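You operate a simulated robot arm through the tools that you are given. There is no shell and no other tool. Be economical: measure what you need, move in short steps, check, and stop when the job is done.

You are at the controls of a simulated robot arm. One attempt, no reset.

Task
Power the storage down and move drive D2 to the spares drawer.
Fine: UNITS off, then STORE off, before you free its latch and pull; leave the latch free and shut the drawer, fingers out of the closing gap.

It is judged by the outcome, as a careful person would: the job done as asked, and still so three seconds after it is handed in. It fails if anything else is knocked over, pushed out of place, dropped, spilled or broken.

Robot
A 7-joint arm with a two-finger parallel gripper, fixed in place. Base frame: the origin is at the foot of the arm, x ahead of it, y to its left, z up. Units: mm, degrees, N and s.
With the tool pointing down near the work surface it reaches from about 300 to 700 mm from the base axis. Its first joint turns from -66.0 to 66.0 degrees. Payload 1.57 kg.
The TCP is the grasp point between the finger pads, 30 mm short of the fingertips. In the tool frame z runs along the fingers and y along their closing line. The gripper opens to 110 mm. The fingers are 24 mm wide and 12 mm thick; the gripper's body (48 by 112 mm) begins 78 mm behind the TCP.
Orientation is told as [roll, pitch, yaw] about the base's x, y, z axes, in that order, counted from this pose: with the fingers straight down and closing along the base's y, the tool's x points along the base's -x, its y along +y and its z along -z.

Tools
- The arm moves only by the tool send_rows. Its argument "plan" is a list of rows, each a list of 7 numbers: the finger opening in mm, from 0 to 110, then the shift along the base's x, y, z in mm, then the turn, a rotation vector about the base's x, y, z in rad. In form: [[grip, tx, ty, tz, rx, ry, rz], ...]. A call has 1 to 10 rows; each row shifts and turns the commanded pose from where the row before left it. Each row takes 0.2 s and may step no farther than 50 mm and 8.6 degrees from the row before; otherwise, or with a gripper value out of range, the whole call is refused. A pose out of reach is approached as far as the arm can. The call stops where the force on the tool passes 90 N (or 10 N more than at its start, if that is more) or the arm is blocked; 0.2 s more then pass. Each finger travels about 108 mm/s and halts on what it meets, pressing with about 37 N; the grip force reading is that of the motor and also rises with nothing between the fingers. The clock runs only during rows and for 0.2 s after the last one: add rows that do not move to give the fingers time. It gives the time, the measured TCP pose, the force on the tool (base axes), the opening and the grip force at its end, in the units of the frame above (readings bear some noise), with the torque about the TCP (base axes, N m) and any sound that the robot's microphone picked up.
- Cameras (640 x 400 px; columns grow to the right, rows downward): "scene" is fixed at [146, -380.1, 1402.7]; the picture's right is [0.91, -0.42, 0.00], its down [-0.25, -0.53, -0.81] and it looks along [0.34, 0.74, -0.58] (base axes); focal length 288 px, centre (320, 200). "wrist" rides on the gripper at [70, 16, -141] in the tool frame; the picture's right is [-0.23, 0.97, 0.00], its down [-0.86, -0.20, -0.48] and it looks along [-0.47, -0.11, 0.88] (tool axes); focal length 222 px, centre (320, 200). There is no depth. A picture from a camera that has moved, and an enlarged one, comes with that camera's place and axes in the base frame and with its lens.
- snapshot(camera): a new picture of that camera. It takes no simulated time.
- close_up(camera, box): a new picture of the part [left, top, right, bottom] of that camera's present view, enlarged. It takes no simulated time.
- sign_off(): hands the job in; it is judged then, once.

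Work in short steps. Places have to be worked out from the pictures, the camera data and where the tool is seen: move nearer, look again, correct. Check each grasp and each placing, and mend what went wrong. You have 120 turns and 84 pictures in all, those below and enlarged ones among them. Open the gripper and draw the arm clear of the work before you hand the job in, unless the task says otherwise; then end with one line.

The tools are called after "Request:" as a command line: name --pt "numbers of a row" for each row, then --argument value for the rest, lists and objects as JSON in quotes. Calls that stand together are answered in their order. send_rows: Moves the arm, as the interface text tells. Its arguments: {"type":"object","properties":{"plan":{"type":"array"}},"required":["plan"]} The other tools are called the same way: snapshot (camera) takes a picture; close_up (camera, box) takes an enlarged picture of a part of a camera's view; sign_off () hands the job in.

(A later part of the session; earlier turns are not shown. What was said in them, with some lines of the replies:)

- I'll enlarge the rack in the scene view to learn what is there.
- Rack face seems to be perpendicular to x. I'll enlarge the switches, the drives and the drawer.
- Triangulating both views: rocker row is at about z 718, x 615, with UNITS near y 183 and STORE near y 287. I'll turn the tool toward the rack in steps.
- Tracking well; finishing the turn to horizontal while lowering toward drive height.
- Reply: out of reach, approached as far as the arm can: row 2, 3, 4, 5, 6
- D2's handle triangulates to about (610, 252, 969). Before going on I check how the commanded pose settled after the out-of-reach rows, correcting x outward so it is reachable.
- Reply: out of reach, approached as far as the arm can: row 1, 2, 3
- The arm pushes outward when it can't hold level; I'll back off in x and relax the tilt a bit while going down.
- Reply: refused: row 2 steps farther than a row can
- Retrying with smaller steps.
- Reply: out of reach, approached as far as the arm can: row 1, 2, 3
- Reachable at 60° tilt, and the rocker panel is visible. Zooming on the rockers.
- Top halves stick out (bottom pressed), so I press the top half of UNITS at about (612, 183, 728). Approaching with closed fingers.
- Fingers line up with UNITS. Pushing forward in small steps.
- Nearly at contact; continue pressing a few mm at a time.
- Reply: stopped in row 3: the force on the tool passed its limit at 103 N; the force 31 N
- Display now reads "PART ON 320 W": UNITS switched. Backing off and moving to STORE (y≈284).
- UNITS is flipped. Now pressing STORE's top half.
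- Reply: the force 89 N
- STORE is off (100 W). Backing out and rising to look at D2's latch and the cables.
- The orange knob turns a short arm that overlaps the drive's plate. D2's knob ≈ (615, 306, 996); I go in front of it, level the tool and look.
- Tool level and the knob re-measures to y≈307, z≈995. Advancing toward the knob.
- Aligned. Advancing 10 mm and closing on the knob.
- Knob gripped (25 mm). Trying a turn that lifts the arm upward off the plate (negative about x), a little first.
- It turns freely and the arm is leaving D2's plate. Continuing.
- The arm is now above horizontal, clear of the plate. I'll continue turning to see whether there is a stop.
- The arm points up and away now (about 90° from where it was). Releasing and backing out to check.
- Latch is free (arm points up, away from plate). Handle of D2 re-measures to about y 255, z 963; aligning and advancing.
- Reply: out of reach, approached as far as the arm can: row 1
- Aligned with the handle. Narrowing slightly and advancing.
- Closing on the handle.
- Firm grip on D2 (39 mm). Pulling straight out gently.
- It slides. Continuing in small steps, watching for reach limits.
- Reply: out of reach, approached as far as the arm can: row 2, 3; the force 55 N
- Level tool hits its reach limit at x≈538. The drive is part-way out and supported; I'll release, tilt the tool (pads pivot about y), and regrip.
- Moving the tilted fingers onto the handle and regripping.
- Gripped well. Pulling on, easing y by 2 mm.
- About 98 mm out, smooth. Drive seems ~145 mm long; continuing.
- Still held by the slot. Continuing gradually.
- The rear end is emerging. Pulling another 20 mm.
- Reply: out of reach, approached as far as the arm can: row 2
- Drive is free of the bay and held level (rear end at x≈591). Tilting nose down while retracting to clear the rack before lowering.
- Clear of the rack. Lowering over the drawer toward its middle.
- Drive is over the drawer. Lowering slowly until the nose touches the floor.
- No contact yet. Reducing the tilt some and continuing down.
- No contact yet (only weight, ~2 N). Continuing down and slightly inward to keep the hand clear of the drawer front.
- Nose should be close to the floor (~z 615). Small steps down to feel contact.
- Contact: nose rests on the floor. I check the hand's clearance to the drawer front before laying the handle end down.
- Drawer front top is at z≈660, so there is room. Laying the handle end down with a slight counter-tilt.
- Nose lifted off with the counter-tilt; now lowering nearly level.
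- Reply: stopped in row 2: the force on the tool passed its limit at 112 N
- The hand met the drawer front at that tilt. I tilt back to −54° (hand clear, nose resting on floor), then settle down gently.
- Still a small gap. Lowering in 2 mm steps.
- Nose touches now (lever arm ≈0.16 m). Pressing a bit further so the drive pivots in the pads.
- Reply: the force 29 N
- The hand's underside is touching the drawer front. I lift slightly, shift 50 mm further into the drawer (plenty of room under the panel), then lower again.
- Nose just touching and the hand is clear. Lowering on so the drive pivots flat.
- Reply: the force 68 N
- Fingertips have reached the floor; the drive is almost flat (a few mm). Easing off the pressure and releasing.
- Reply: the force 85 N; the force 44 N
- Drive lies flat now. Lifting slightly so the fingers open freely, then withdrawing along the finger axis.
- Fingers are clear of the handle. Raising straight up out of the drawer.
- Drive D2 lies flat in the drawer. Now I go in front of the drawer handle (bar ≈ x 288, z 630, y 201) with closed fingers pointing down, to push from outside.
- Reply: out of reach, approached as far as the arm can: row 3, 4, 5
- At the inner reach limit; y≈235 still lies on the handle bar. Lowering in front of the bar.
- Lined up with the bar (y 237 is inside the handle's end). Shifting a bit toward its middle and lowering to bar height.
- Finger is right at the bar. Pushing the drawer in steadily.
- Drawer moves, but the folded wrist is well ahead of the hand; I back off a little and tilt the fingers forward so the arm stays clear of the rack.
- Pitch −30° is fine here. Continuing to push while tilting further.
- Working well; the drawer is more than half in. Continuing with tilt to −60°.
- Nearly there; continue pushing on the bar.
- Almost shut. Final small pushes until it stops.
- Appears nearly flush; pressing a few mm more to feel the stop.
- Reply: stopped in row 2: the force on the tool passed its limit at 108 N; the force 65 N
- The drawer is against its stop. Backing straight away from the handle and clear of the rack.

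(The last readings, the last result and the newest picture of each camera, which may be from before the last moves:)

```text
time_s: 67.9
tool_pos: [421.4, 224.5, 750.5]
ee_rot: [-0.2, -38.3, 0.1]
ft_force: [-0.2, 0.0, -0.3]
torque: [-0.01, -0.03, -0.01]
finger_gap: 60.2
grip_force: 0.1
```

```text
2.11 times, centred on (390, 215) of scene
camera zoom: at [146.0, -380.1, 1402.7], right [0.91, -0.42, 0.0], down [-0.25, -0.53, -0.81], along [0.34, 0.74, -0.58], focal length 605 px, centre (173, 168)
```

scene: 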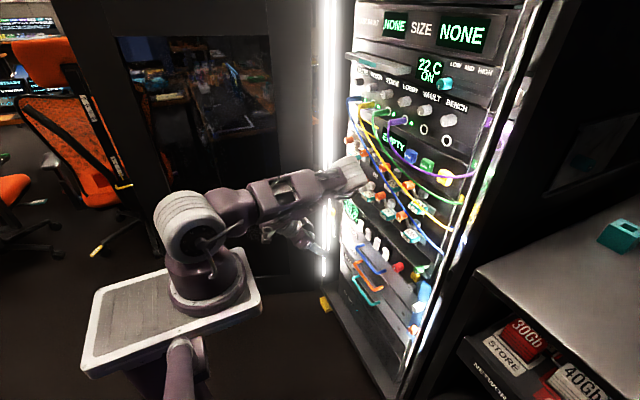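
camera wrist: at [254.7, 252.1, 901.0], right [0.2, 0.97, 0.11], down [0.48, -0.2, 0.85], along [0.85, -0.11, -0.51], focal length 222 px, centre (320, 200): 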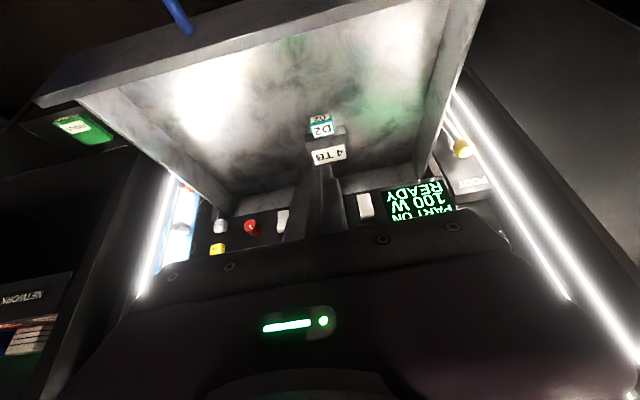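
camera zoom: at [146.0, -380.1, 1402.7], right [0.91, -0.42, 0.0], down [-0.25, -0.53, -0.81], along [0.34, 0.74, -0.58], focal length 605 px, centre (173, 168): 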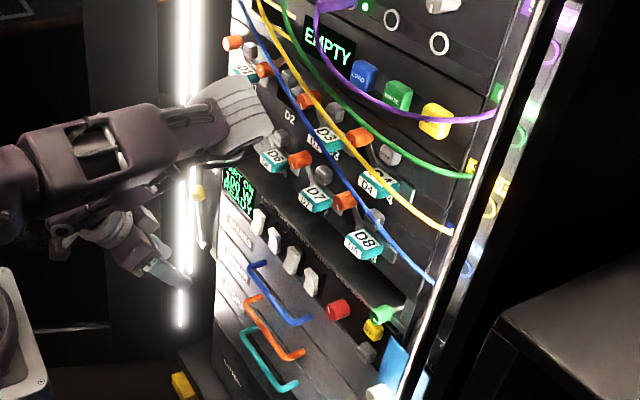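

Drawer is shut. Withdrawing the arm further and checking with the wrist camera.

Request:
send_rows --pt "80 -20 10 30 0 0 0" --pt "80 -15 10 35 0 0 0" --pt "80 -5 10 35 0 0 0" --pt "80 0 0 0 0 0 0"

Request:
snapshot --camera "wrist"

Request:
close_up --camera "scene" --box '[325, 130, 453, 290]'

```text
time_s: 68.9
tool_pos: [381.4, 257.2, 851.3]
ee_rot: [-0.2, -38.4, 0.1]
ft_force: [0.2, -0.5, 0.5]
torque: [-0.02, -0.02, 0.0]
finger_gap: 79.9
grip_force: 0.1
```

```text
2 pictures are left
camera wrist: at [238.7, 273.9, 920.9], right [0.18, 0.97, 0.14], down [0.37, -0.2, 0.91], along [0.91, -0.11, -0.4], focal length 222 px, centre (320, 200)
```

wrist: 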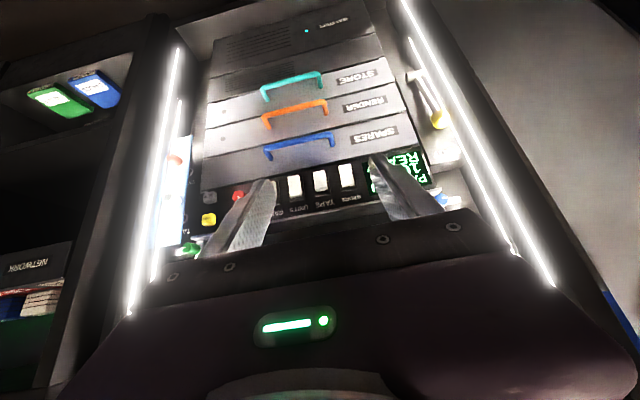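

```text
2.50 times, centred on (389, 210) of scene
camera zoom: at [146.0, -380.1, 1402.7], right [0.91, -0.42, 0.0], down [-0.25, -0.53, -0.81], along [0.34, 0.74, -0.58], focal length 719 px, centre (148, 175)
```

zoom: 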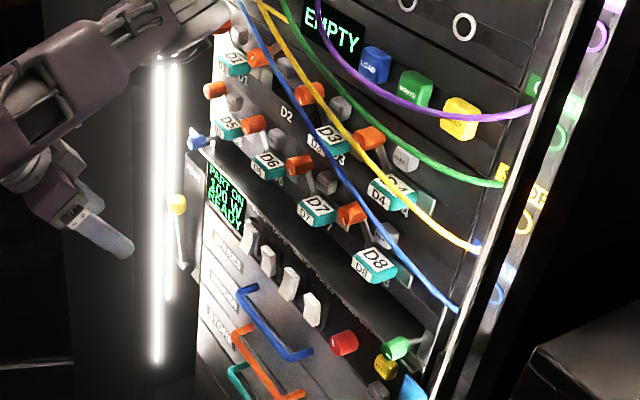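

SPARES drawer is flush with its neighbours and D2's bay is empty. Last check on the latch.

Request:
close_up --camera "scene" --box '[345, 125, 425, 175]'

```text
8.00 times, centred on (385, 150) of scene
camera zoom: at [146.0, -380.1, 1402.7], right [0.91, -0.42, 0.0], down [-0.25, -0.53, -0.81], along [0.34, 0.74, -0.58], focal length 2300 px, centre (-200, 600)
```

zoom: 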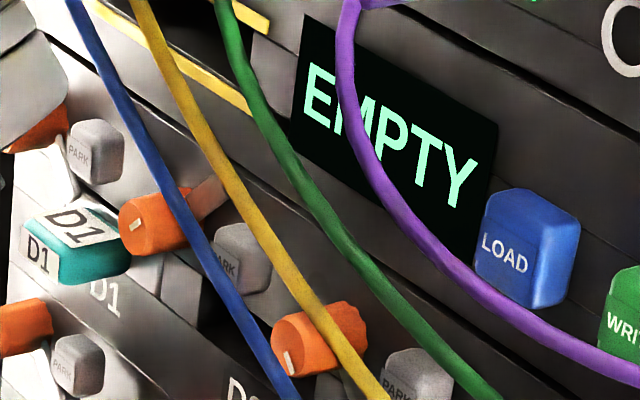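

The D2 latch arm still points up and free, the drawer is shut and the arm is clear. Handing in.

Request:
sign_off

```text
The job is handed in.
```

UNITS and then STORE are off, drive D2 lies flat in the shut SPARES drawer, its latch is left free, and the arm is clear of the rack with the gripper open.
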